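You operate a simulated robot arm through the tools that you are given. There is no shell and no other tool. Be economical: measure what you need, move in short steps, check, and stop when the job is done.

Carry out the task below with a simulated robot arm. There is one attempt and no reset: what you move stays moved.

TASK
Reel the grey-tipped sample bobbin's yarn till the zeroed counter shows 25 m.
Fine: bobbin on the reel peg, clip lever closed before winding; leave the tension dial.

The check looks at the end state, three seconds after you hand in, the way a careful person would. Anything else that was tipped, shoved, dropped, spilled or broken makes it a failure.

THE ROBOT
A 7-joint arm with a fingered hand on a trunk, on a base that drives. Base frame: it is fixed to the floor where the robot stands at the start and does not move with it; the origin is under the middle of the robot, x ahead of it, y to its left, z up. Readings come in mm, rad, newtons and seconds.
Its first joint turns from -1.204 to 3.002 rad. Places, roughly: board lever [700, -1300, 1000]; clip lever [500, -400, 1200]; grade slider [500, -900, 900]; left clamp lever [600, -900, 1000]; pitch dial [500, -1500, 900]; reel button [700, -600, 1300]; reel crank [700, -500, 1000]; reel peg [500, -200, 900]; right clamp lever [600, -1100, 1000]; tension dial [500, -500, 900]. Payload 5 kg.
Tool frame: the origin (TCP) lies between the finger pads and is the grasp point; the fingertips stand 32 mm ahead of it; z points along the fingers, y is the line along which they close. Largest opening 160 mm; the body of the gripper starts 89 mm behind the TCP. The gripper is a hand of 3 fingers: y runs from the thumb to the fingers, the wrist lies at [0, 0, -252] in the tool frame, and closing takes about 1.5 s.
Orientation is that of the tool frame in the base frame, as a unit quaternion [x, y, z, w]. With the fingers straight down and closing along the base's y, the tool's x points along the base's -x, its y along +y and its z along -z.

THE INTERFACE
- The arm moves only by the tool send_rows. Its argument "moves" is a list of rows, each an object of numbers (a shift or turn left out is 0, a gripper value left out holds the last): "tx", "ty", "tz": the shift along the tool's x, y, z in mm; "wx", "wy", "wz": the turn, a rotation vector about the tool's x, y, z in rad. In form: [{"tx": .., "ty": .., "tz": .., "wx": .., "wy": .., "wz": ..}, ...]. A call has 1 to 8 rows; each row shifts and turns the commanded pose from where the row before left it, along the tool's axes as they then stand. "claw" is the gripper command, from -1 (fully open) to 1 (shut), values between in proportion, set as the call begins (left out, the last holds). Each row takes 0.2 s and may step no farther than 50 mm and 0.15 rad from the row before; otherwise, or with a gripper value out of range, the whole call is refused. Where a pose cannot be reached the arm comes as near as it can. A force on the tool above 90 N (or 10 N above the force at the start of the call, whichever is more), or a blocked arm, ends the call early, and 0.2 s more pass. Each finger travels about 108 mm/s and halts on what it meets, pressing with about 26 N; the grip force reading is that of the motor and also rises with nothing between the fingers. The clock runs only during rows and for 0.2 s after the last one: add rows that do not move to give the fingers time. It gives the time, the measured TCP pose, the force on the tool (base axes), the opening and the grip force at its end, in the units of the frame above (readings bear some noise), with the torque about the TCP (base axes, N m) and any sound that the robot's microphone picked up.
- Cameras (640 x 400 px; columns grow to the right, rows downward): "scene" is now at [135.3, -36.2, 1572.2]; the picture's right is [-0.38, -0.92, 0.00], its down [-0.46, 0.19, -0.87] and it looks along [0.80, -0.33, -0.50] (base axes); focal length 214 px, centre (320, 200). "wrist" rides on the gripper at [65, -4, -116] in the tool frame; the picture's right is [0.06, 1.00, 0.00], its down [-0.87, 0.05, -0.49] and it looks along [-0.49, 0.03, 0.87] (tool axes); focal length 261 px, centre (320, 200). There is no depth. A picture from a camera that has moved, and an enlarged one, comes with that camera's place and axes in the base frame and with its lens.
- capture(camera): a new picture of that camera. It takes no simulated time.
- move_column(by): slides the trunk up (or, below 0, down) by that many mm; the arm and the scene camera ride with it, the base frame stays. It gives what a move gives, with no picture.
- roll_base(legs): drives the robot by 1 to 6 legs, each [ahead, left, turn to the left] in mm, mm and rad, along the robot's own axes; the way and the turn of a leg run together, so that a leg with both is an arc; at most 1500 mm and 3.142 rad a leg. The arm and the cameras ride along, it lands a little off, and it stops where it bumps. It gives what a move gives.
- move_fingers(finger1, finger2, thumb_bend): sets how far each is bent, from 0 (flat) to 1 (curled in); at 0.3 the hand is open as for a grip, at 0.7 the pads meet at the TCP. One left out holds its place. A second passes; each finger stops where it meets its share of the squeeze, and holds until it gets a number again. A gripper value or a shape takes the hand back. It gives what a move gives, with no picture; readings hold the bend of each and the force on the fingers (four entries, about 0 where the hand has none), thumb and palm.
- hand_shape(shape): the hand has 3 fingers and takes this shape, open, in about a second: jaw (thumb against the fingers, like two jaws); tri (thumb and two fingers); tip (a fingertip pinch); poke (one finger out to press); point (the index stretched); flat (the hand flat); cup (the hand cupped); fist (a fist). The gripper value then closes the fingers along that shape, each until it touches; the sizes above hold for jaw. It gives what a move gives, with no picture.
- head_to(pan, tilt): turns the head with the scene camera to pan (to the left, within 1.501 rad either way) and tilt (down, from -0.506 to 1.204), counted from straight ahead of the robot. It gives what a move gives.
- enlarge(camera, box): a new picture of the part [left, top, right, bottom] of that camera's present view, enlarged. It takes no simulated time.
- hand_in(): hands the job in; it is judged then, once.

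Go step by step. Nothing tells you exact positions but the pictures and the camera data: compare them with the known pose of the tool, close in by small moves and look again before you grip or let go. The budget is 120 turns and 78 pictures, counting those below and the enlarged ones. Unless the task says otherwise, let go and move clear before handing in, and close with one line.

The tools are called after "Emit:" by a JSON object that holds its "fn" and its "kwargs". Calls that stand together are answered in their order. send_rows: Moves the arm, as the interface text tells. Its arguments: {"type":"object","properties":{"moves":{"type":"array","items":{"type":"object","properties":{"tx":{"type":"number"},"ty":{"type":"number"},"tz":{"type":"number"},"wx":{"type":"number"},"wy":{"type":"number"},"wz":{"type":"number"}}}},"claw":{"type":"number"}},"required":["moves"]} The other tools are called the same way: move_column (by) slides the trunk up or down; hand_shape (shape) gives the hand a shape; move_fingers (finger1, finger2, thumb_bend) moves the fingers one by one; roll_base (legs) drives the base; head_to (pan, tilt) turns the head that bears the scene camera; capture (camera) takes a picture; enlarge (camera, box) takes an enlarged picture of a part of a camera's view; hand_in () hands the job in.

At the start:

```text
time: 0.0
ee_pos: [783.2, -162.7, 1551.0]
tcp_rot: [0.001, 1.0, 0.0, 0.001]
wrist_force: [0.9, 0.7, -0.6]
wrist_torque: [0.01, 0.02, 0.0]
finger_gap: 160.0
grip_force: 0.1
shape: jaw
bend: [0.3, 0.3, 0.3]
finger forces: [0.1, 0.0, 0.0, 0.0, 0.0, 0.1]
trunk travel left (down, up): [-725.0, 215.0]
robot x, y, heading: [2.0, -2.8, -0.001]
head pan, tilt: [-0.391, 0.524]
```

scene: 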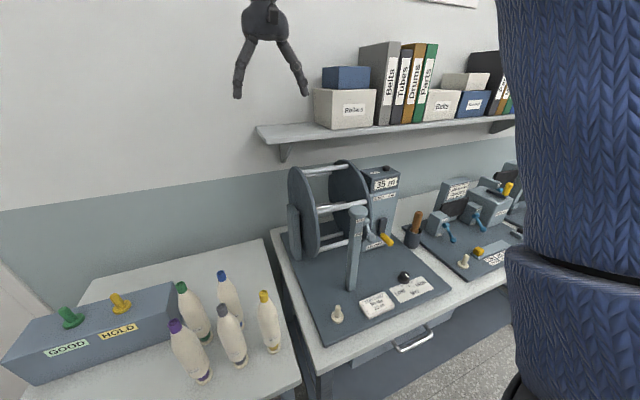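
wrist: 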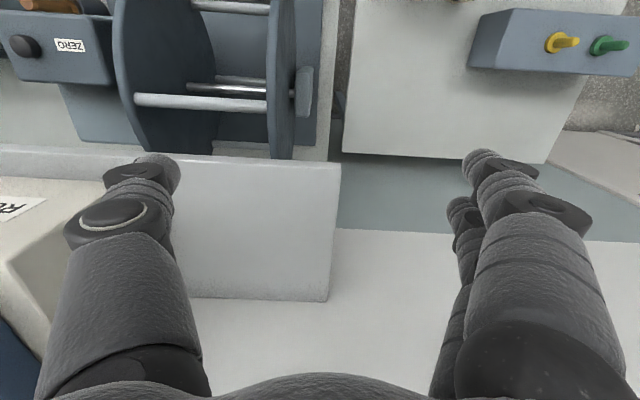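

I see a reel stand in the middle, bobbins to its left, and a counter showing about 35 m. I'll look closer at the reel and the bobbins.

Emit:
{"fn": "enlarge", "kwargs": {"camera": "scene", "box": [270, 150, 470, 350]}}

Emit:
{"fn": "enlarge", "kwargs": {"camera": "scene", "box": [140, 250, 300, 400]}}

```text
2.00 times, centred on (370, 250) of scene
camera zoom: at [135.3, -36.2, 1572.2], right [-0.38, -0.92, 0.0], down [-0.46, 0.19, -0.87], along [0.8, -0.33, -0.5], focal length 429 px, centre (220, 100)
```

zoom: 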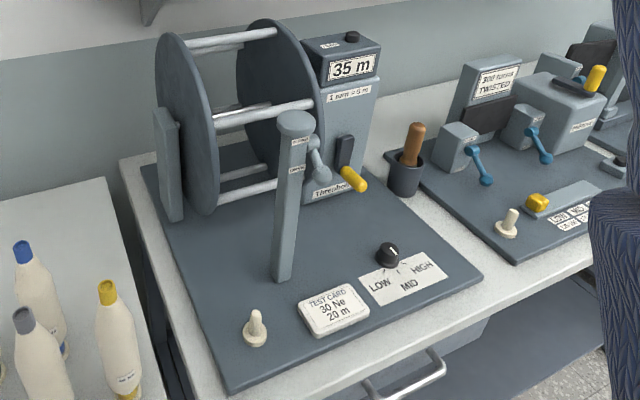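

```text
2.67 times, centred on (220, 325) of scene
camera zoom: at [135.3, -36.2, 1572.2], right [-0.38, -0.92, 0.0], down [-0.46, 0.19, -0.87], along [0.8, -0.33, -0.5], focal length 572 px, centre (587, -133)
```

zoom: 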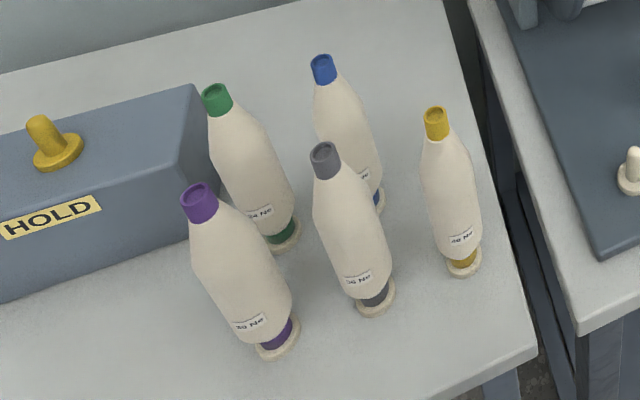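

The reel has labels I need to read, so I'll zoom in on the counter and clip.

Emit:
{"fn": "enlarge", "kwargs": {"camera": "scene", "box": [340, 160, 420, 260]}}

Emit:
{"fn": "enlarge", "kwargs": {"camera": "scene", "box": [320, 260, 440, 335]}}

```text
4.00 times, centred on (380, 210) of scene
camera zoom: at [135.3, -36.2, 1572.2], right [-0.38, -0.92, 0.0], down [-0.46, 0.19, -0.87], along [0.8, -0.33, -0.5], focal length 858 px, centre (80, 160)
```

zoom: 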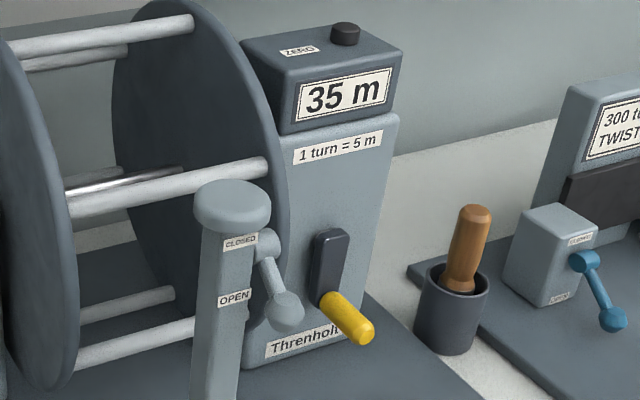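

```text
5.33 times, centred on (380, 298) of scene
camera zoom: at [135.3, -36.2, 1572.2], right [-0.38, -0.92, 0.0], down [-0.46, 0.19, -0.87], along [0.8, -0.33, -0.5], focal length 1144 px, centre (0, -320)
```

zoom: 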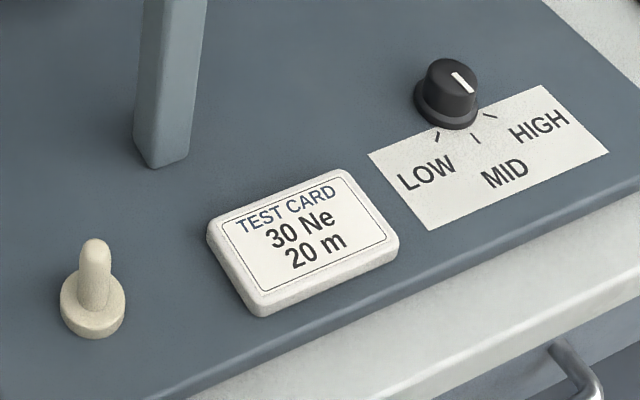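

The steps are: set the grey bobbin on the peg, flip the clip lever up to CLOSED, press ZERO, then five crank turns (1 turn = 5 m). I'll first draw the hand back from the shelf and bring it above the grey bobbin.

Emit:
{"fn": "send_rows", "kwargs": {"moves": [{"tx": 50}, {"tx": 50}, {"tx": 50}, {"tx": 50}, {"tx": 50, "ty": 40}, {"tx": 40, "ty": 50}, {"ty": 50}, {"ty": 50}]}}

Emit:
{"fn": "move_column", "kwargs": {"by": -250}}

Emit:
{"fn": "capture", "kwargs": {"camera": "scene"}}

Emit:
{"fn": "capture", "kwargs": {"camera": "wrist"}}

```text
refused: row 5 steps farther than a row can; nothing moved
```

```text
time: 2.4
ee_pos: [781.2, -152.4, 1319.9]
tcp_rot: [-0.004, 1.0, 0.002, 0.011]
wrist_force: [-1.8, 17.5, 52.5]
wrist_torque: [-5.1, -0.11, -0.14]
finger_gap: 159.7
grip_force: 0.0
shape: jaw
bend: [0.3, 0.3, 0.27]
finger forces: [0.0, 0.0, 0.0, 0.0, 52.5, 0.0]
trunk travel left (down, up): [-480.0, 460.0]
robot x, y, heading: [-2.4, -1.7, 0.0]
head pan, tilt: [-0.391, 0.524]
stopped: the force on the tool passed its limit at 99 N (the readings are from after the stop); the commanded pose is now the measured one
```

```text
71 pictures are left
camera scene: at [132.8, -33.7, 1327.9], right [-0.38, -0.93, 0.0], down [-0.46, 0.19, -0.87], along [0.8, -0.33, -0.5], focal length 214 px, centre (320, 200)
```

scene: 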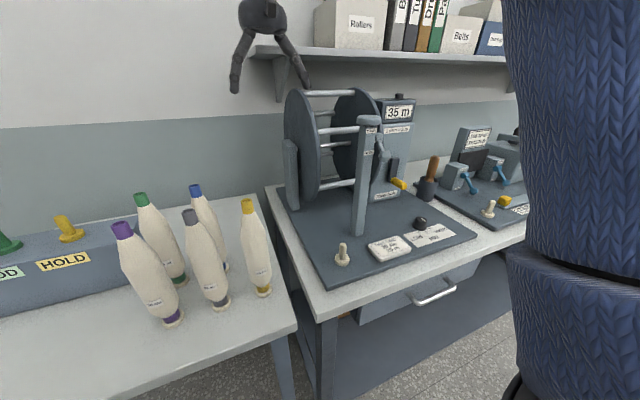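

```text
70 pictures are left
camera wrist: at [713.6, -157.3, 1433.5], right [-0.07, 1.0, 0.0], down [0.86, 0.06, 0.51], along [0.51, 0.04, -0.86], focal length 261 px, centre (320, 200)
```

wrist: 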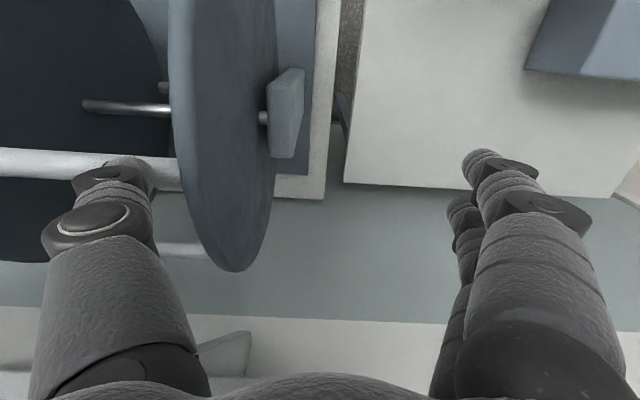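

The arm call was refused (row too long) but the trunk still lowered, so the thumb now presses on the top of the reel. I should have waited for the first result; I'm lifting straight up now.

Emit:
{"fn": "send_rows", "kwargs": {"moves": [{"tz": -40}, {"tz": -40}, {"tz": -40}]}}

```text
time: 3.2
ee_pos: [740.2, -136.4, 1355.3]
tcp_rot: [-0.003, 1.0, 0.005, 0.014]
wrist_force: [-0.4, 0.1, 0.4]
wrist_torque: [0.0, -0.01, 0.01]
finger_gap: 159.8
grip_force: 0.1
shape: jaw
bend: [0.3, 0.3, 0.3]
finger forces: [0.1, 0.0, 0.0, 0.0, 0.0, 0.1]
out of reach, approached as far as the arm can: row 1, 2, 3
trunk travel left (down, up): [-480.0, 460.0]
robot x, y, heading: [-2.5, 2.8, 0.001]
head pan, tilt: [-0.391, 0.524]
```

Contact is gone. I'll raise the trunk a bit to clear the reel fully and check it.

Emit:
{"fn": "move_column", "kwargs": {"by": 120}}

Emit:
{"fn": "enlarge", "kwargs": {"camera": "scene", "box": [220, 60, 460, 300]}}

```text
time: 4.7
ee_pos: [739.6, -136.2, 1474.7]
tcp_rot: [-0.003, 1.0, 0.005, 0.014]
wrist_force: [-0.6, -0.5, -0.2]
wrist_torque: [0.0, -0.03, 0.0]
finger_gap: 159.8
grip_force: 0.1
shape: jaw
bend: [0.3, 0.3, 0.3]
finger forces: [0.1, 0.1, 0.0, 0.1, 0.0, 0.0]
trunk travel left (down, up): [-600.0, 340.0]
robot x, y, heading: [-1.7, -3.4, -0.0]
head pan, tilt: [-0.391, 0.524]
```

```text
1.67 times, centred on (340, 180) of scene
camera zoom: at [135.4, -35.5, 1447.0], right [-0.38, -0.93, 0.0], down [-0.46, 0.19, -0.87], along [0.8, -0.33, -0.5], focal length 358 px, centre (287, 233)
```

zoom: 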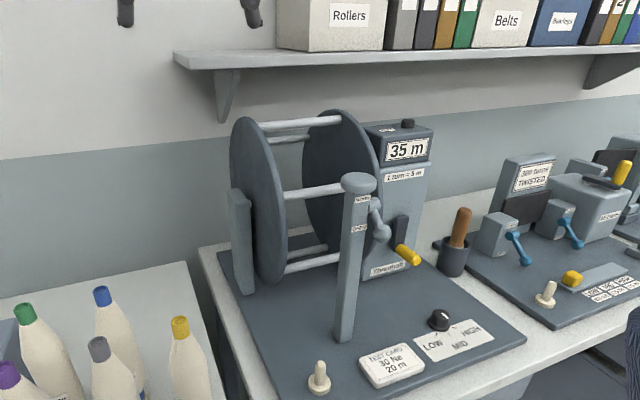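

The reel looks unharmed. By two-view triangulation the grey bobbin stands near (482, 55), table z≈890, tip z≈1134, and the peg near (465, -229, 925). I'll move above the bobbin.

Emit:
{"fn": "send_rows", "kwargs": {"moves": [{"tx": 37, "ty": 27}, {"tx": 37, "ty": 27}, {"tx": 37, "ty": 27}, {"tx": 37, "ty": 27}, {"tx": 37, "ty": 27}, {"tx": 37, "ty": 27}, {"tx": 37, "ty": 27}, {}]}}

```text
time: 6.5
ee_pos: [477.8, 49.1, 1470.4]
tcp_rot: [-0.002, 1.0, 0.004, 0.014]
wrist_force: [-0.3, 0.2, 0.4]
wrist_torque: [0.03, 0.02, 0.02]
finger_gap: 159.8
grip_force: 0.0
shape: jaw
bend: [0.3, 0.3, 0.3]
finger forces: [0.0, 0.0, 0.0, 0.0, 0.1, 0.1]
trunk travel left (down, up): [-600.0, 340.0]
robot x, y, heading: [0.7, -0.5, 0.002]
head pan, tilt: [-0.391, 0.524]
```

Emit:
{"fn": "move_column", "kwargs": {"by": -220}}

Emit:
{"fn": "capture", "kwargs": {"camera": "wrist"}}

Emit:
{"fn": "capture", "kwargs": {"camera": "scene"}}

```text
time: 8.8
ee_pos: [479.2, 50.3, 1250.6]
tcp_rot: [-0.002, 1.0, 0.006, 0.014]
wrist_force: [0.4, 0.3, 1.2]
wrist_torque: [0.04, -0.01, 0.03]
finger_gap: 159.9
grip_force: 0.0
shape: jaw
bend: [0.3, 0.3, 0.3]
finger forces: [0.1, 0.1, 0.1, 0.0, 0.1, 0.1]
trunk travel left (down, up): [-380.0, 560.0]
robot x, y, heading: [-1.3, 2.7, 0.006]
head pan, tilt: [-0.391, 0.524]
```

```text
68 pictures are left
camera wrist: at [411.6, 44.7, 1363.6], right [-0.07, 1.0, 0.01], down [0.85, 0.05, 0.52], along [0.51, 0.04, -0.86], focal length 261 px, centre (320, 200)
```

wrist: 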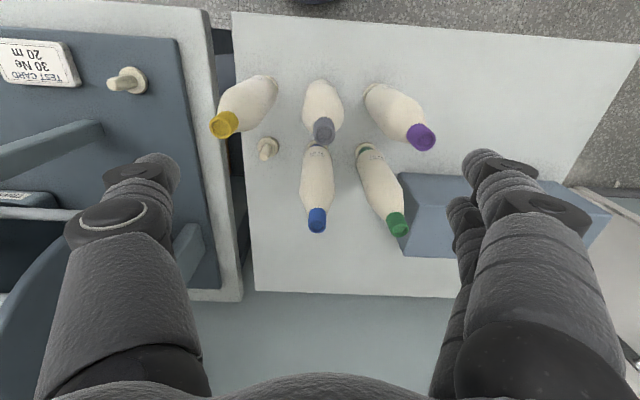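

```text
67 pictures are left
camera scene: at [135.0, -35.4, 1227.2], right [-0.38, -0.93, 0.0], down [-0.46, 0.19, -0.87], along [0.8, -0.33, -0.5], focal length 214 px, centre (320, 200)
```

scene: 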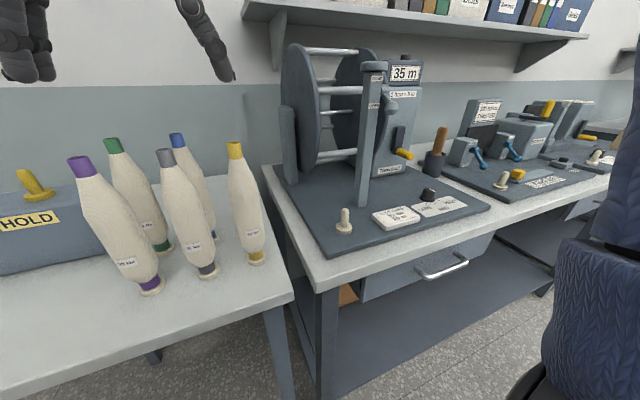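

The bobbins form a grid: grey at about (475, 53), with yellow and purple 87 mm either side in y and blue 95 mm behind. The front side is free, so I'll turn the hand 90° to close along x and part-close it before going down.

Emit:
{"fn": "send_rows", "kwargs": {"moves": [{"wz": -0.143}, {"wz": -0.143}, {"wz": -0.143}, {"wz": -0.143}, {"wz": -0.143}, {"wz": -0.143}], "claw": -0.25}}

Emit:
{"fn": "send_rows", "kwargs": {"moves": [{"wz": -0.143}, {"wz": -0.143}, {"wz": -0.143}, {"wz": -0.143}, {"wz": -0.128}, {}]}}

Emit:
{"fn": "capture", "kwargs": {"camera": "wrist"}}

```text
time: 10.2
ee_pos: [478.0, 50.4, 1251.1]
tcp_rot: [-0.42, 0.908, -0.001, 0.014]
wrist_force: [0.2, -0.2, 0.4]
wrist_torque: [0.03, 0.0, 0.01]
finger_gap: 100.6
grip_force: 0.1
shape: jaw
bend: [0.7, 0.7, 0.68]
finger forces: [0.1, 0.1, 0.0, 0.1, 0.0, 0.0]
trunk travel left (down, up): [-380.0, 560.0]
robot x, y, heading: [0.5, 0.6, 0.002]
head pan, tilt: [-0.391, 0.524]
```

```text
time: 11.6
ee_pos: [479.3, 49.8, 1251.9]
tcp_rot: [-0.705, 0.709, -0.006, 0.014]
wrist_force: [0.4, 0.3, -0.7]
wrist_torque: [0.03, 0.03, 0.02]
finger_gap: 100.5
grip_force: 0.0
shape: jaw
bend: [0.7, 0.7, 0.68]
finger forces: [0.1, 0.0, 0.1, 0.0, 0.0, 0.1]
trunk travel left (down, up): [-380.0, 560.0]
robot x, y, heading: [3.4, 4.9, 0.002]
head pan, tilt: [-0.391, 0.524]
```

```text
66 pictures are left
camera wrist: at [480.5, -15.9, 1365.1], right [-1.0, -0.06, -0.03], down [-0.06, 0.86, 0.5], along [0.0, 0.5, -0.87], focal length 261 px, centre (320, 200)
```

wrist: 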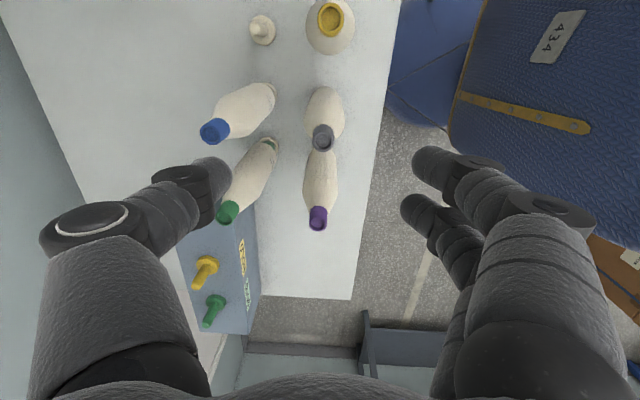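

The grey cap lies at about (479, 53), nearly under the TCP. I'll level the small tilt and go down around the neck.

Emit:
{"fn": "send_rows", "kwargs": {"moves": [{"tx": -3, "wx": -0.028, "wy": 0.011}, {"tz": 30}, {"tz": 30}, {"tz": 30}, {}]}}

Emit:
{"fn": "capture", "kwargs": {"camera": "wrist"}}

Emit:
{"fn": "capture", "kwargs": {"camera": "scene"}}

```text
time: 12.8
ee_pos: [478.5, 54.8, 1161.8]
tcp_rot: [-0.704, 0.71, 0.0, 0.0]
wrist_force: [-0.6, -0.4, 0.4]
wrist_torque: [0.01, -0.04, 0.01]
finger_gap: 100.4
grip_force: 0.0
shape: jaw
bend: [0.7, 0.7, 0.68]
finger forces: [0.0, 0.0, 0.0, 0.0, 0.0, 0.0]
trunk travel left (down, up): [-380.0, 560.0]
robot x, y, heading: [-1.1, -1.4, 0.0]
head pan, tilt: [-0.391, 0.524]
```

```text
65 pictures are left
camera wrist: at [483.4, -10.3, 1276.8], right [-1.0, -0.05, 0.0], down [-0.05, 0.87, 0.49], along [-0.03, 0.49, -0.87], focal length 261 px, centre (320, 200)
```

wrist: 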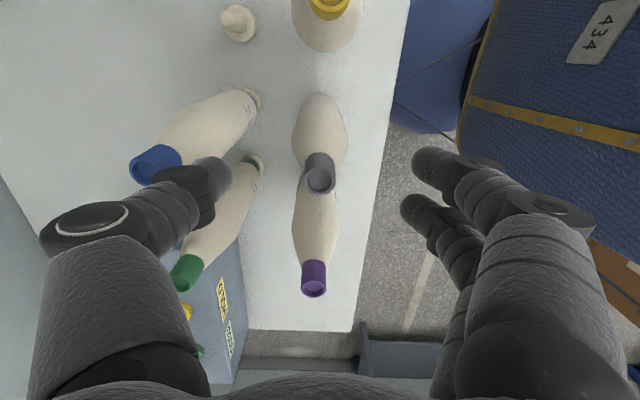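

```text
64 pictures are left
camera scene: at [134.7, -35.2, 1227.2], right [-0.38, -0.93, 0.0], down [-0.46, 0.19, -0.87], along [0.8, -0.33, -0.5], focal length 214 px, centre (320, 200)
```

scene: 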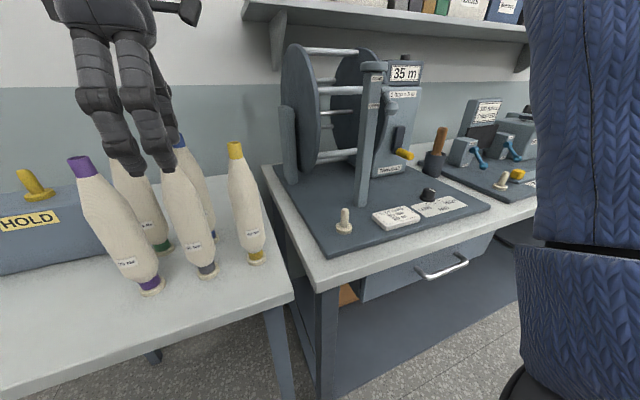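

The cap is centred between the fingers. I'll narrow the hand a little so the thumb clears the blue bobbin, go down 55 mm and look.

Emit:
{"fn": "send_rows", "kwargs": {"moves": [{}, {"tz": 20}, {"tz": 20}, {"tz": 15}, {}], "claw": 0.0}}

Emit:
{"fn": "capture", "kwargs": {"camera": "wrist"}}

Emit:
{"fn": "enlarge", "kwargs": {"camera": "scene", "box": [40, 80, 290, 310]}}

```text
time: 14.0
ee_pos: [479.2, 51.8, 1106.0]
tcp_rot: [-0.705, 0.709, 0.0, 0.0]
wrist_force: [0.2, 0.5, 0.3]
wrist_torque: [0.01, 0.04, -0.01]
finger_gap: 80.9
grip_force: 0.1
shape: jaw
bend: [0.72, 0.72, 0.7]
finger forces: [0.1, 0.0, 0.0, 0.1, 0.0, 0.0]
trunk travel left (down, up): [-380.0, 560.0]
robot x, y, heading: [-1.2, 1.1, 0.002]
head pan, tilt: [-0.391, 0.524]
```

```text
63 pictures are left
camera wrist: at [484.2, -11.8, 1221.8], right [-1.0, -0.05, 0.0], down [-0.05, 0.87, 0.49], along [-0.03, 0.49, -0.87], focal length 261 px, centre (320, 200)
```

wrist: 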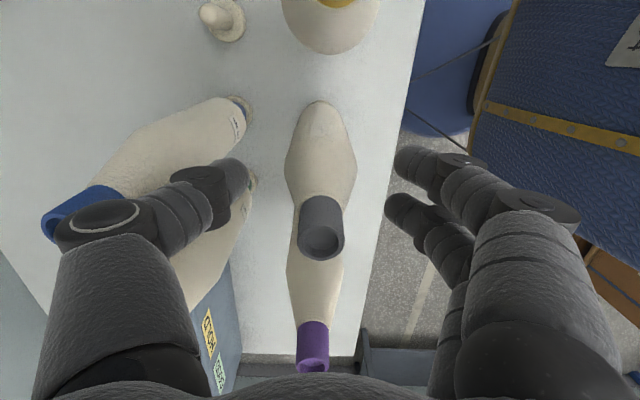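

```text
1.74 times, centred on (165, 195) of scene
camera zoom: at [135.0, -35.4, 1227.1], right [-0.38, -0.93, 0.0], down [-0.46, 0.19, -0.87], along [0.8, -0.33, -0.5], focal length 373 px, centre (590, 209)
```

zoom: 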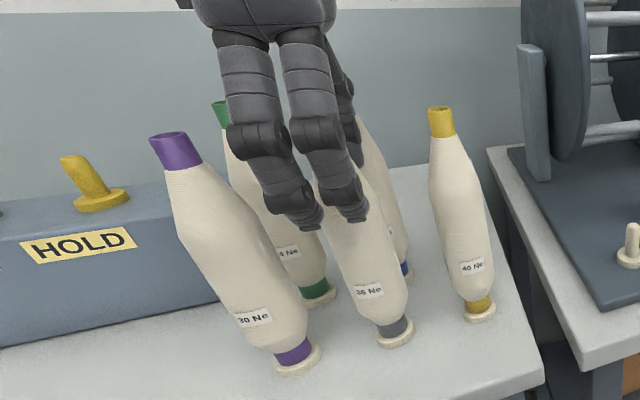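

The fingers straddle the neck cleanly. Closing the grip now.

Emit:
{"fn": "send_rows", "kwargs": {"moves": [{}, {}, {}, {}, {}, {}, {}, {}], "claw": 1.0}}

Emit:
{"fn": "capture", "kwargs": {"camera": "wrist"}}

```text
time: 15.8
ee_pos: [480.0, 53.8, 1107.3]
tcp_rot: [-0.705, 0.709, 0.0, 0.0]
wrist_force: [-0.1, -0.7, 0.2]
wrist_torque: [0.03, -0.02, -0.01]
finger_gap: 29.4
grip_force: 26.0
shape: jaw
bend: [0.73, 0.73, 0.7]
finger forces: [10.4, 10.8, 0.0, 0.0, 22.2, 0.1]
trunk travel left (down, up): [-380.0, 560.0]
robot x, y, heading: [-2.0, 1.0, 0.004]
head pan, tilt: [-0.391, 0.524]
```

```text
61 pictures are left
camera wrist: at [484.3, -11.7, 1221.8], right [-1.0, -0.05, 0.0], down [-0.05, 0.87, 0.49], along [-0.03, 0.49, -0.87], focal length 261 px, centre (320, 200)
```

wrist: 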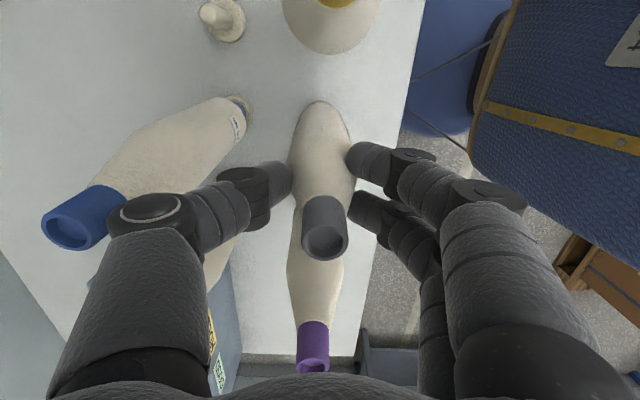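

The bobbin is gripped (29 mm gap, 26 N). I'll lift gently by arm first.

Emit:
{"fn": "send_rows", "kwargs": {"moves": [{"tz": -15}, {"tz": -25}, {"tz": -30}, {}]}}

Emit:
{"fn": "capture", "kwargs": {"camera": "scene"}}

```text
time: 16.8
ee_pos: [479.4, 51.5, 1174.4]
tcp_rot: [-0.704, 0.71, 0.0, 0.0]
wrist_force: [-0.4, 0.9, -1.1]
wrist_torque: [-0.01, 0.0, 0.0]
finger_gap: 29.2
grip_force: 26.2
shape: jaw
bend: [0.73, 0.73, 0.7]
finger forces: [10.5, 10.7, 0.0, 0.0, 21.9, 0.1]
trunk travel left (down, up): [-380.0, 560.0]
robot x, y, heading: [-0.4, -0.5, 0.003]
head pan, tilt: [-0.391, 0.524]
```

```text
60 pictures are left
camera scene: at [135.6, -35.6, 1227.0], right [-0.38, -0.93, 0.0], down [-0.46, 0.19, -0.87], along [0.8, -0.33, -0.5], focal length 214 px, centre (320, 200)
```

scene: 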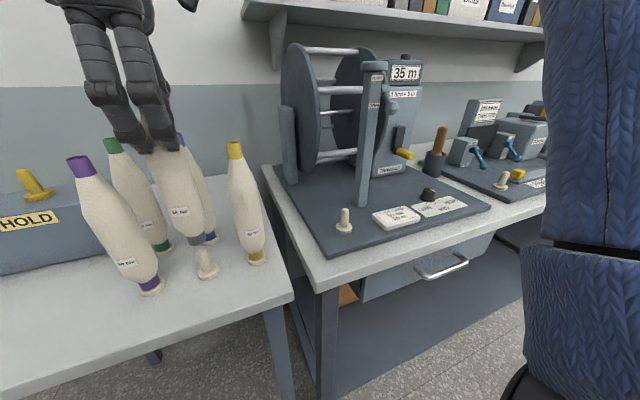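

The bobbin came off its holder peg and is hanging straight. I'll raise it over the yellow bobbin and carry it to the reel peg.

Emit:
{"fn": "move_column", "kwargs": {"by": 225}}

```text
time: 19.2
ee_pos: [480.2, 52.3, 1401.2]
tcp_rot: [-0.705, 0.709, 0.001, 0.001]
wrist_force: [-0.1, 0.0, -1.5]
wrist_torque: [0.0, -0.01, -0.03]
finger_gap: 29.4
grip_force: 25.7
shape: jaw
bend: [0.73, 0.73, 0.7]
finger forces: [10.5, 10.8, 0.1, 0.0, 22.0, 0.0]
trunk travel left (down, up): [-605.0, 335.0]
robot x, y, heading: [-3.0, 0.4, 0.005]
head pan, tilt: [-0.391, 0.524]
```

Emit:
{"fn": "send_rows", "kwargs": {"moves": [{"tx": 40, "ty": 2}, {"tx": 40, "ty": 2}, {"tx": 40, "ty": 2}, {"tx": 40, "ty": 2}, {"tx": 40, "ty": 2}, {"tx": 40, "ty": 2}, {"tx": 40, "ty": 2}, {}]}}

Emit:
{"fn": "capture", "kwargs": {"camera": "wrist"}}

Emit:
{"fn": "capture", "kwargs": {"camera": "scene"}}

```text
time: 21.0
ee_pos: [470.0, -213.0, 1383.4]
tcp_rot: [-0.705, 0.709, 0.0, 0.001]
wrist_force: [-0.3, -0.2, -0.9]
wrist_torque: [-0.02, -0.01, 0.0]
finger_gap: 29.4
grip_force: 26.0
shape: jaw
bend: [0.73, 0.73, 0.7]
finger forces: [10.5, 10.8, 0.0, 0.0, 22.0, 0.1]
out of reach, approached as far as the arm can: row 7
trunk travel left (down, up): [-605.0, 335.0]
robot x, y, heading: [-1.9, 2.9, 0.004]
head pan, tilt: [-0.391, 0.524]
```

```text
59 pictures are left
camera wrist: at [474.1, -278.7, 1497.8], right [-1.0, -0.05, 0.0], down [-0.05, 0.87, 0.49], along [-0.03, 0.49, -0.87], focal length 261 px, centre (320, 200)
```

wrist: 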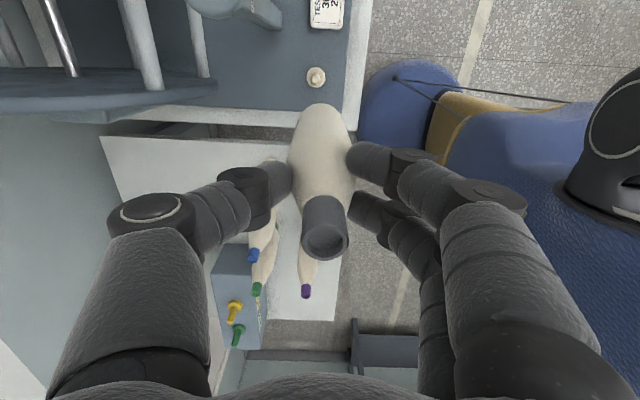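

```text
58 pictures are left
camera scene: at [134.0, -34.8, 1452.3], right [-0.38, -0.93, 0.0], down [-0.46, 0.19, -0.87], along [0.8, -0.33, -0.5], focal length 214 px, centre (320, 200)
```

scene: 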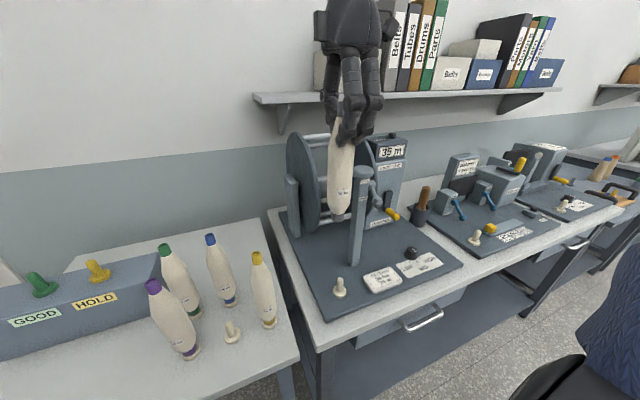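

The arm is at the edge of its reach here, so I'll swing it back left 160 mm and then drive the base right, bringing the bobbin over the peg near (477, -239).

Emit:
{"fn": "send_rows", "kwargs": {"moves": [{"tx": -40}, {"tx": -40}, {"tx": -40}, {"tx": -40}, {}]}}

Emit:
{"fn": "head_to", "kwargs": {"pan": -0.1, "tilt": 0.75}}

Emit:
{"fn": "capture", "kwargs": {"camera": "scene"}}

```text
time: 22.2
ee_pos: [471.9, -54.4, 1382.5]
tcp_rot: [-0.704, 0.711, 0.001, 0.001]
wrist_force: [-0.4, 0.1, -1.0]
wrist_torque: [0.0, 0.02, 0.0]
finger_gap: 29.2
grip_force: 26.0
shape: jaw
bend: [0.73, 0.73, 0.7]
finger forces: [10.5, 10.7, 0.1, 0.1, 21.9, 0.0]
trunk travel left (down, up): [-605.0, 335.0]
robot x, y, heading: [2.2, 0.4, 0.002]
head pan, tilt: [-0.391, 0.524]
```

```text
time: 23.0
ee_pos: [472.9, -53.6, 1382.9]
tcp_rot: [-0.705, 0.71, 0.0, 0.001]
wrist_force: [-0.2, -0.6, -0.7]
wrist_torque: [-0.03, -0.03, 0.01]
finger_gap: 29.4
grip_force: 26.2
shape: jaw
bend: [0.73, 0.73, 0.7]
finger forces: [10.7, 10.7, 0.0, 0.0, 21.9, 0.0]
trunk travel left (down, up): [-605.0, 335.0]
robot x, y, heading: [3.2, -0.5, -0.0]
head pan, tilt: [-0.099, 0.75]
```

```text
57 pictures are left
camera scene: at [133.9, -9.5, 1432.5], right [-0.1, -1.0, 0.0], down [-0.68, 0.07, -0.73], along [0.73, -0.07, -0.68], focal length 214 px, centre (320, 200)
```

scene: 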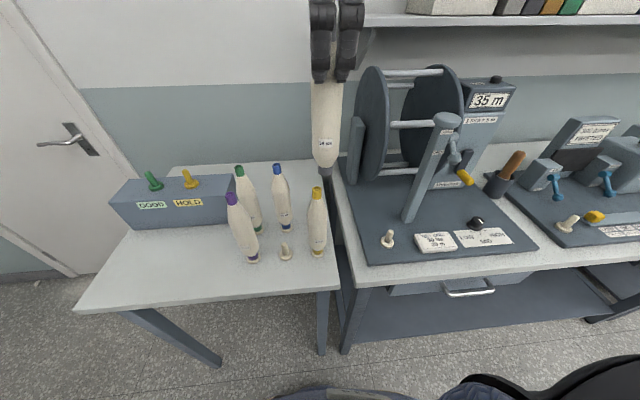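

The floor is clear to the right. Driving 190 mm right.

Emit:
{"fn": "roll_base", "kwargs": {"legs": [[0, -190, 0]]}}

Emit:
{"fn": "capture", "kwargs": {"camera": "scene"}}

Emit:
{"fn": "capture", "kwargs": {"camera": "wrist"}}

```text
time: 24.5
ee_pos: [475.0, -239.3, 1382.4]
tcp_rot: [-0.706, 0.708, 0.001, 0.001]
wrist_force: [0.6, -0.6, -0.8]
wrist_torque: [0.04, -0.02, 0.0]
finger_gap: 28.9
grip_force: 26.0
shape: jaw
bend: [0.73, 0.73, 0.7]
finger forces: [10.6, 10.6, 0.0, 0.0, 21.9, 0.1]
trunk travel left (down, up): [-605.0, 335.0]
robot x, y, heading: [6.3, -183.1, 0.014]
head pan, tilt: [-0.099, 0.75]
```

```text
56 pictures are left
camera scene: at [135.1, -197.1, 1432.4], right [-0.09, -1.0, 0.0], down [-0.68, 0.06, -0.73], along [0.73, -0.07, -0.68], focal length 214 px, centre (320, 200)
```

scene: 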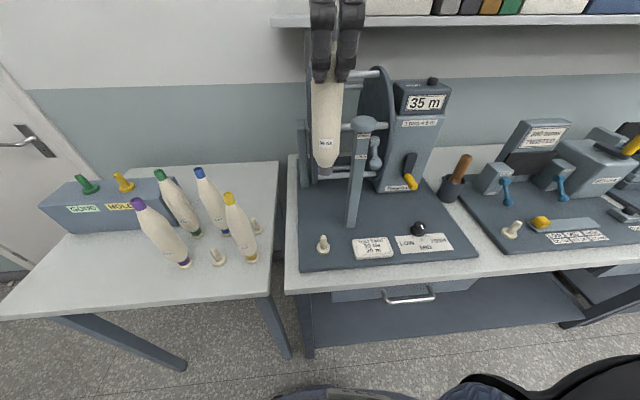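

```text
55 pictures are left
camera wrist: at [480.3, -303.3, 1497.3], right [-1.0, -0.06, 0.0], down [-0.05, 0.87, 0.49], along [-0.03, 0.49, -0.87], focal length 261 px, centre (320, 200)
```

wrist: 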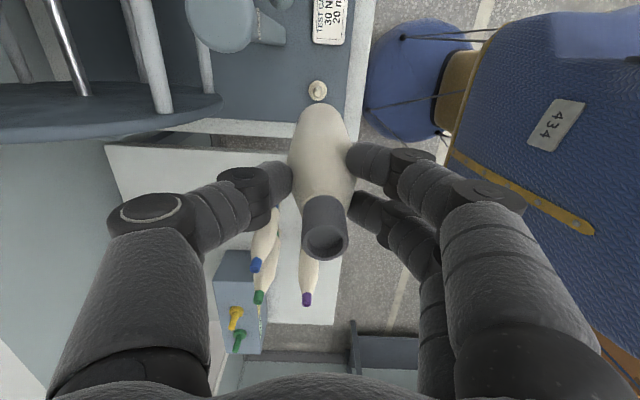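

The bobbin is now about over the peg. I'll lower it to just above the peg top and check alignment.

Emit:
{"fn": "move_column", "kwargs": {"by": -165}}

Emit:
{"fn": "capture", "kwargs": {"camera": "scene"}}

Emit:
{"fn": "capture", "kwargs": {"camera": "wrist"}}

```text
time: 26.4
ee_pos: [475.4, -236.6, 1218.1]
tcp_rot: [-0.707, 0.707, 0.0, 0.0]
wrist_force: [0.2, -0.2, -1.0]
wrist_torque: [-0.03, 0.0, -0.02]
finger_gap: 29.0
grip_force: 25.8
shape: jaw
bend: [0.73, 0.73, 0.7]
finger forces: [10.6, 10.7, 0.0, 0.0, 21.8, 0.0]
trunk travel left (down, up): [-440.0, 500.0]
robot x, y, heading: [2.8, -188.8, 0.006]
head pan, tilt: [-0.099, 0.75]
```

```text
54 pictures are left
camera scene: at [134.9, -195.4, 1267.5], right [-0.09, -1.0, 0.0], down [-0.68, 0.06, -0.73], along [0.73, -0.07, -0.68], focal length 214 px, centre (320, 200)
```

scene: 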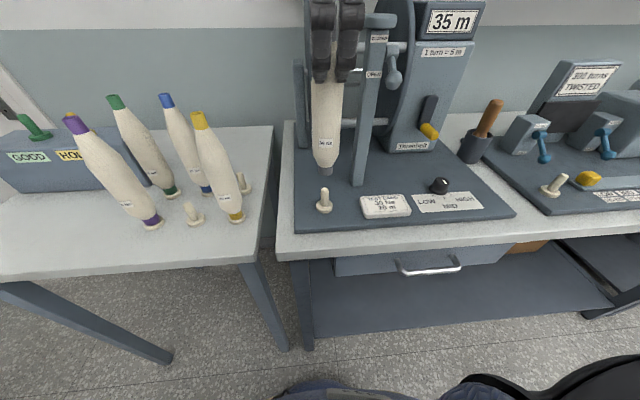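

```text
53 pictures are left
camera wrist: at [480.2, -301.5, 1332.5], right [-1.0, -0.06, 0.0], down [-0.05, 0.87, 0.49], along [-0.03, 0.49, -0.87], focal length 261 px, centre (320, 200)
```

wrist: 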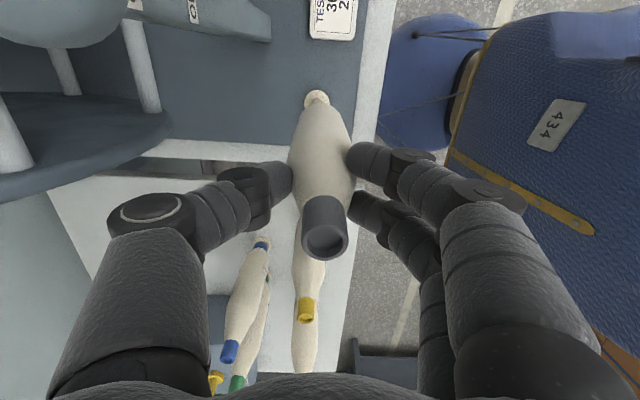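

Alignment is within a few mm; I'll zoom in on both views to refine it.

Emit:
{"fn": "enlarge", "kwargs": {"camera": "scene", "box": [284, 140, 364, 220]}}

Emit:
{"fn": "enlarge", "kwargs": {"camera": "wrist", "box": [260, 80, 380, 200]}}

```text
5.00 times, centred on (324, 180) of scene
camera zoom: at [134.9, -195.4, 1267.5], right [-0.09, -1.0, 0.0], down [-0.68, 0.06, -0.73], along [0.73, -0.07, -0.68], focal length 1072 px, centre (300, 300)
```

zoom: 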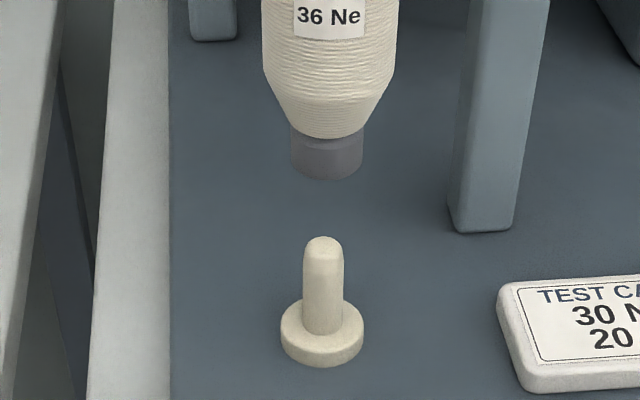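

```text
3.33 times, centred on (320, 140) of wrist
camera zoom: at [480.2, -301.5, 1332.5], right [-1.0, -0.06, 0.0], down [-0.05, 0.87, 0.49], along [-0.03, 0.49, -0.87], focal length 869 px, centre (320, 400)
```

zoom: 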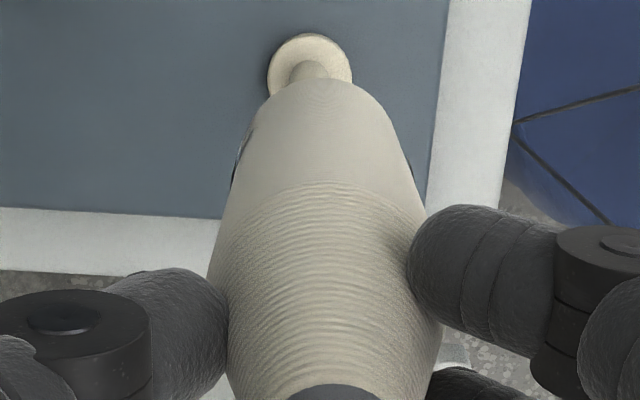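

Sideways alignment is good; the wrist view suggests the peg is about 4 mm further in x. I'll shift that and lower to just above the peg top.

Emit:
{"fn": "send_rows", "kwargs": {"moves": [{"ty": -4}, {"tz": 20}, {"tz": 20}, {}]}}

Emit:
{"fn": "enlarge", "kwargs": {"camera": "scene", "box": [284, 140, 364, 220]}}

Emit:
{"fn": "enlarge", "kwargs": {"camera": "wrist", "box": [260, 80, 380, 200]}}

```text
time: 27.4
ee_pos: [481.7, -237.0, 1176.0]
tcp_rot: [-0.706, 0.708, 0.0, 0.0]
wrist_force: [0.1, 0.3, -1.4]
wrist_torque: [-0.01, -0.01, -0.02]
finger_gap: 29.1
grip_force: 26.0
shape: jaw
bend: [0.73, 0.73, 0.7]
finger forces: [10.6, 10.8, 0.1, 0.0, 22.0, 0.1]
trunk travel left (down, up): [-440.0, 500.0]
robot x, y, heading: [2.5, -184.7, 0.007]
head pan, tilt: [-0.099, 0.75]
```

```text
5.00 times, centred on (324, 180) of scene
camera zoom: at [134.9, -195.6, 1267.4], right [-0.09, -1.0, 0.0], down [-0.68, 0.06, -0.73], along [0.73, -0.07, -0.68], focal length 1072 px, centre (300, 300)
```

zoom: 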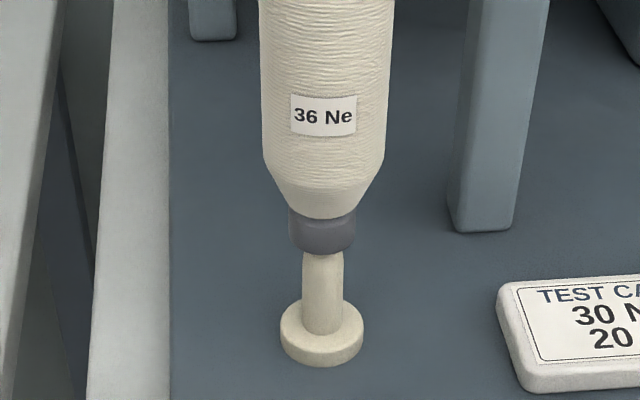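

```text
3.33 times, centred on (320, 140) of wrist
camera zoom: at [485.1, -301.0, 1290.8], right [-1.0, -0.06, 0.0], down [-0.05, 0.87, 0.49], along [-0.03, 0.49, -0.87], focal length 869 px, centre (320, 400)
```

zoom: 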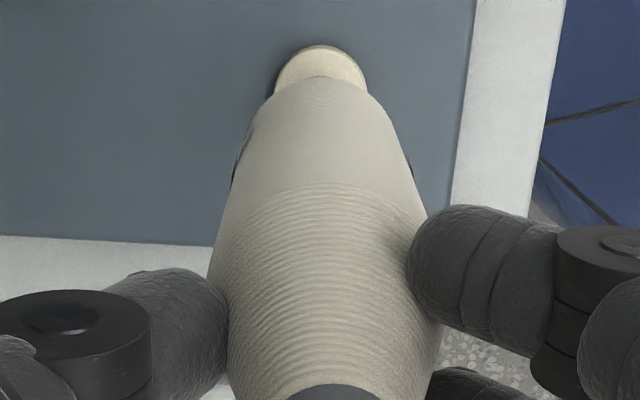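

Both views look aligned. Lowering in small steps while watching force.

Emit:
{"fn": "send_rows", "kwargs": {"moves": [{"tz": 6}, {"tz": 6}, {}]}}

Emit:
{"fn": "enlarge", "kwargs": {"camera": "scene", "box": [284, 140, 364, 220]}}

```text
time: 28.2
ee_pos: [480.5, -237.1, 1165.2]
tcp_rot: [-0.706, 0.708, 0.0, 0.0]
wrist_force: [0.4, -0.2, -1.3]
wrist_torque: [-0.03, -0.06, 0.01]
finger_gap: 29.2
grip_force: 26.2
shape: jaw
bend: [0.73, 0.73, 0.7]
finger forces: [10.6, 10.8, 0.0, 0.0, 21.9, 0.0]
trunk travel left (down, up): [-440.0, 500.0]
robot x, y, heading: [1.7, -189.0, 0.007]
head pan, tilt: [-0.099, 0.75]
```

```text
5.00 times, centred on (324, 180) of scene
camera zoom: at [135.0, -195.5, 1267.4], right [-0.09, -1.0, 0.0], down [-0.68, 0.06, -0.73], along [0.73, -0.07, -0.68], focal length 1072 px, centre (300, 300)
```

zoom: 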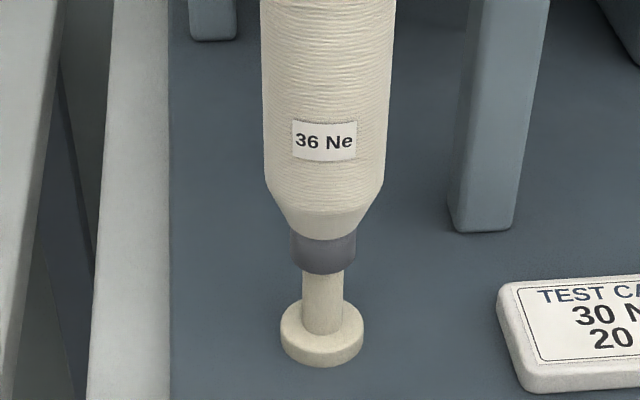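

Emit:
{"fn": "send_rows", "kwargs": {"moves": [{"tz": 5}, {"tz": 5}, {"tz": 5}, {}]}}

Emit:
{"fn": "enlarge", "kwargs": {"camera": "scene", "box": [284, 140, 364, 220]}}

```text
time: 29.2
ee_pos: [478.8, -238.0, 1150.7]
tcp_rot: [-0.707, 0.708, 0.0, 0.0]
wrist_force: [-0.3, -1.6, -1.9]
wrist_torque: [-0.03, 0.01, -0.01]
finger_gap: 29.3
grip_force: 26.4
shape: jaw
bend: [0.73, 0.73, 0.7]
finger forces: [10.5, 10.8, 0.0, 0.0, 21.8, 0.0]
trunk travel left (down, up): [-440.0, 500.0]
robot x, y, heading: [-0.9, -187.6, 0.009]
head pan, tilt: [-0.099, 0.75]
```

```text
5.00 times, centred on (324, 180) of scene
camera zoom: at [135.0, -195.5, 1267.4], right [-0.09, -1.0, 0.0], down [-0.68, 0.06, -0.73], along [0.73, -0.07, -0.68], focal length 1072 px, centre (300, 300)
```

zoom: 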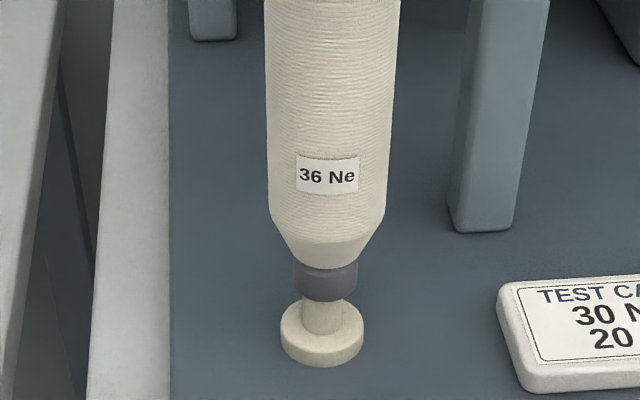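

The bobbin has gone onto the peg, with about 14 mm to the flange. Nudging +y slightly and lowering.

Emit:
{"fn": "send_rows", "kwargs": {"moves": [{"tx": -1.5, "tz": 4}, {"tz": 4}, {"tz": 4}, {}]}}

Emit:
{"fn": "enlarge", "kwargs": {"camera": "scene", "box": [284, 140, 364, 220]}}

```text
time: 30.2
ee_pos: [479.7, -235.0, 1138.6]
tcp_rot: [0.707, -0.707, 0.0, 0.001]
wrist_force: [0.9, -0.1, -1.0]
wrist_torque: [-0.02, 0.03, -0.01]
finger_gap: 29.1
grip_force: 26.1
shape: jaw
bend: [0.73, 0.73, 0.7]
finger forces: [11.0, 10.7, 0.0, 0.0, 22.0, 0.1]
trunk travel left (down, up): [-440.0, 500.0]
robot x, y, heading: [0.2, -185.4, 0.008]
head pan, tilt: [-0.099, 0.75]
```

```text
5.00 times, centred on (324, 180) of scene
camera zoom: at [135.0, -195.6, 1267.4], right [-0.09, -1.0, 0.0], down [-0.68, 0.06, -0.73], along [0.73, -0.07, -0.68], focal length 1072 px, centre (300, 300)
```

zoom: 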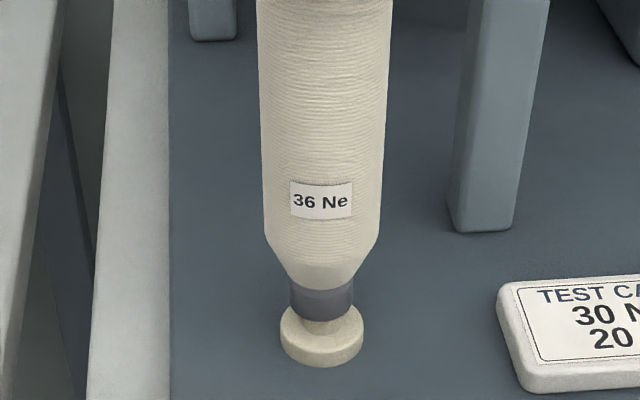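

Emit:
{"fn": "send_rows", "kwargs": {"moves": [{"tz": 3}, {"tz": 2}, {}]}}

Emit:
{"fn": "enlarge", "kwargs": {"camera": "scene", "box": [284, 140, 364, 220]}}

```text
time: 31.0
ee_pos: [480.1, -235.0, 1134.0]
tcp_rot: [-0.707, 0.707, -0.001, 0.0]
wrist_force: [-0.7, -0.2, -1.3]
wrist_torque: [-0.01, -0.03, -0.05]
finger_gap: 29.2
grip_force: 25.6
shape: jaw
bend: [0.73, 0.73, 0.7]
finger forces: [10.7, 10.8, 0.1, 0.1, 21.9, 0.0]
trunk travel left (down, up): [-440.0, 500.0]
robot x, y, heading: [1.8, -185.9, 0.008]
head pan, tilt: [-0.099, 0.75]
```

```text
5.00 times, centred on (324, 180) of scene
camera zoom: at [135.1, -195.6, 1267.4], right [-0.09, -1.0, 0.0], down [-0.68, 0.06, -0.73], along [0.73, -0.07, -0.68], focal length 1072 px, centre (300, 300)
```

zoom: 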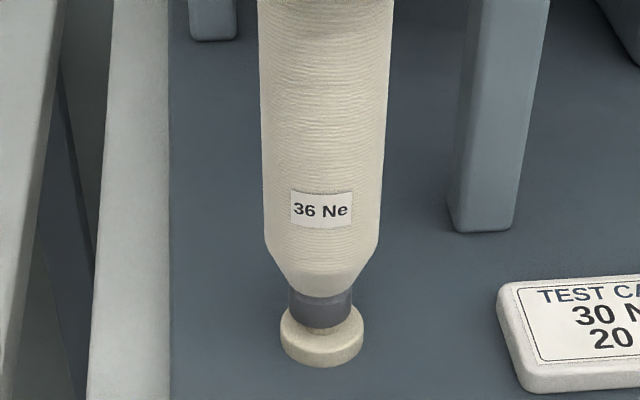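

Emit:
{"fn": "send_rows", "kwargs": {"moves": [{"tz": 3}, {"tz": 3}, {"tz": 2}, {}]}}

Emit:
{"fn": "enlarge", "kwargs": {"camera": "scene", "box": [284, 140, 364, 220]}}

```text
time: 32.0
ee_pos: [480.0, -236.0, 1125.4]
tcp_rot: [-0.707, 0.707, 0.0, 0.0]
wrist_force: [-0.7, -0.1, -0.2]
wrist_torque: [-0.02, -0.01, 0.03]
finger_gap: 29.0
grip_force: 26.6
shape: jaw
bend: [0.73, 0.73, 0.7]
finger forces: [10.9, 10.7, 0.1, 0.0, 21.8, 0.0]
trunk travel left (down, up): [-440.0, 500.0]
robot x, y, heading: [0.3, -185.9, 0.011]
head pan, tilt: [-0.099, 0.75]
```

```text
5.00 times, centred on (324, 180) of scene
camera zoom: at [135.0, -195.6, 1267.4], right [-0.09, -1.0, 0.0], down [-0.68, 0.06, -0.73], along [0.73, -0.07, -0.68], focal length 1072 px, centre (300, 300)
```

zoom: 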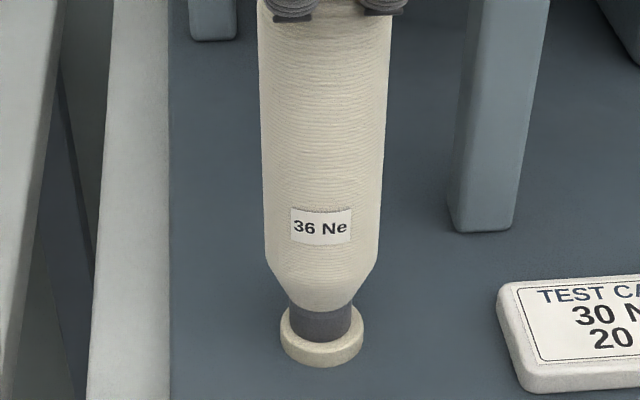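

The bobbin sits on the flange. I'll go 1 mm more, then open the fingers part way.

Emit:
{"fn": "send_rows", "kwargs": {"moves": [{"tz": 1.5}, {}]}}

Emit:
{"fn": "send_rows", "kwargs": {"moves": [{}, {}, {}, {}], "claw": 0.0}}

Emit:
{"fn": "capture", "kwargs": {"camera": "wrist"}}

```text
time: 32.6
ee_pos: [479.1, -236.3, 1124.5]
tcp_rot: [-0.706, 0.708, -0.001, 0.0]
wrist_force: [0.3, 0.0, 13.0]
wrist_torque: [-0.03, 0.02, 0.01]
finger_gap: 29.8
grip_force: 26.3
shape: jaw
bend: [0.73, 0.73, 0.7]
finger forces: [13.8, 12.6, 0.0, 0.0, 26.6, 0.1]
trunk travel left (down, up): [-440.0, 500.0]
robot x, y, heading: [1.5, -185.2, 0.013]
head pan, tilt: [-0.099, 0.75]
```

```text
time: 33.6
ee_pos: [480.6, -236.3, 1123.2]
tcp_rot: [-0.707, 0.707, 0.0, 0.0]
wrist_force: [-0.8, 0.0, -0.2]
wrist_torque: [-0.03, -0.02, -0.02]
finger_gap: 79.4
grip_force: 0.1
shape: jaw
bend: [0.72, 0.72, 0.7]
finger forces: [0.1, 0.0, 0.1, 0.0, 0.0, 0.0]
trunk travel left (down, up): [-440.0, 500.0]
robot x, y, heading: [3.9, -187.6, 0.006]
head pan, tilt: [-0.099, 0.75]
```

```text
43 pictures are left
camera wrist: at [484.9, -300.5, 1238.4], right [-1.0, -0.06, 0.0], down [-0.05, 0.87, 0.49], along [-0.03, 0.49, -0.87], focal length 261 px, centre (320, 200)
```

wrist: 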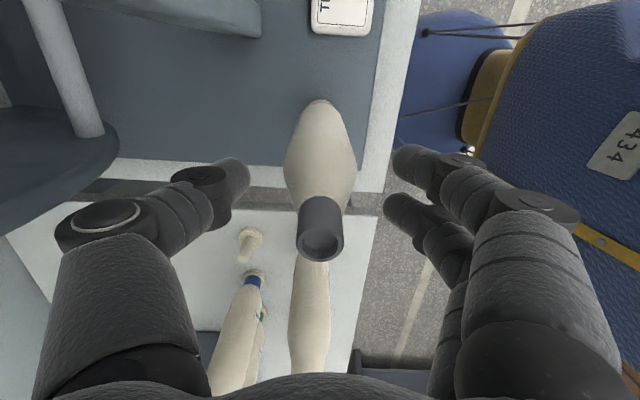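

The bobbin stands free on the peg. I'll lift the hand straight up clear of it.

Emit:
{"fn": "send_rows", "kwargs": {"moves": [{"tz": -30}, {"tz": -40}, {"tz": -40}, {"tz": -40}, {"tx": -40}, {"tx": -40}, {"tx": -40}]}}

Emit:
{"fn": "enlarge", "kwargs": {"camera": "scene", "box": [280, 0, 480, 220]}}

```text
time: 35.2
ee_pos: [481.3, -113.7, 1273.2]
tcp_rot: [-0.706, 0.708, 0.0, -0.002]
wrist_force: [-0.1, 0.3, -0.6]
wrist_torque: [-0.04, 0.01, 0.0]
finger_gap: 79.4
grip_force: 0.0
shape: jaw
bend: [0.72, 0.72, 0.7]
finger forces: [0.1, 0.0, 0.0, 0.0, 0.0, 0.0]
trunk travel left (down, up): [-440.0, 500.0]
robot x, y, heading: [4.1, -185.0, 0.007]
head pan, tilt: [-0.099, 0.75]
```

```text
1.82 times, centred on (380, 110) of scene
camera zoom: at [135.6, -194.3, 1267.3], right [-0.09, -1.0, 0.0], down [-0.68, 0.06, -0.73], along [0.73, -0.07, -0.68], focal length 390 px, centre (211, 364)
```

zoom: 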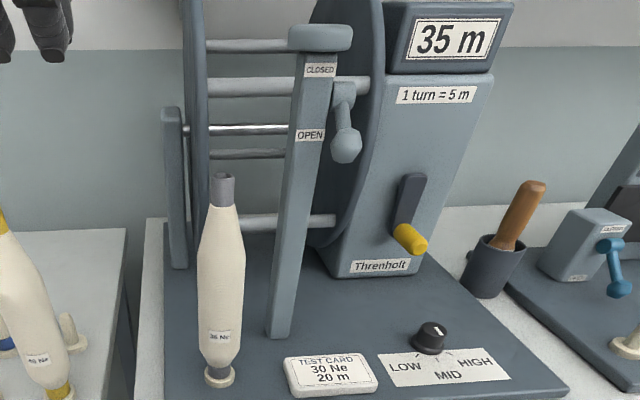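

The clip lever hangs on the right of the post at its OPEN level. I'll raise the trunk, drive right, and look at the lever from there.

Emit:
{"fn": "move_column", "kwargs": {"by": 130}}

Emit:
{"fn": "roll_base", "kwargs": {"legs": [[0, -250, 0]]}}

Emit:
{"fn": "enlarge", "kwargs": {"camera": "scene", "box": [200, 0, 440, 240]}}

```text
time: 36.8
ee_pos: [481.7, -114.4, 1403.4]
tcp_rot: [-0.706, 0.708, 0.0, 0.0]
wrist_force: [-0.2, -0.4, -0.3]
wrist_torque: [0.01, 0.02, 0.01]
finger_gap: 79.4
grip_force: 0.1
shape: jaw
bend: [0.72, 0.72, 0.7]
finger forces: [0.0, 0.0, 0.0, 0.0, 0.0, 0.0]
trunk travel left (down, up): [-570.0, 370.0]
robot x, y, heading: [0.8, -186.5, 0.008]
head pan, tilt: [-0.099, 0.75]
```

```text
time: 38.6
ee_pos: [483.5, -367.8, 1403.6]
tcp_rot: [-0.705, 0.71, 0.001, 0.001]
wrist_force: [-1.0, -0.5, -0.4]
wrist_torque: [0.07, -0.02, -0.01]
finger_gap: 79.2
grip_force: 0.1
shape: jaw
bend: [0.72, 0.72, 0.7]
finger forces: [0.1, 0.0, 0.0, 0.1, 0.0, 0.0]
trunk travel left (down, up): [-570.0, 370.0]
robot x, y, heading: [1.8, -437.7, 0.003]
head pan, tilt: [-0.099, 0.75]
```

```text
1.67 times, centred on (320, 120) of scene
camera zoom: at [136.4, -446.9, 1397.4], right [-0.1, -1.0, 0.0], down [-0.68, 0.07, -0.73], along [0.73, -0.07, -0.68], focal length 358 px, centre (320, 333)
```

zoom: 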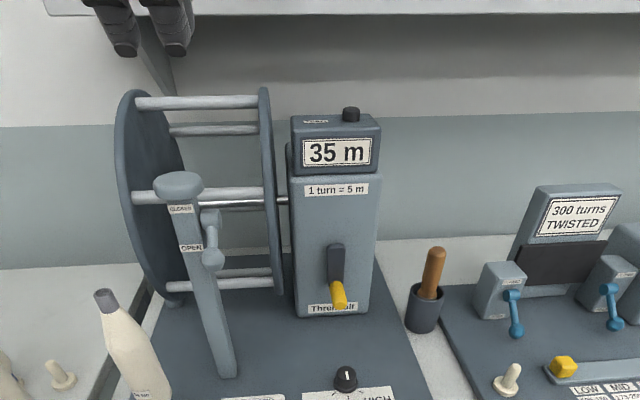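

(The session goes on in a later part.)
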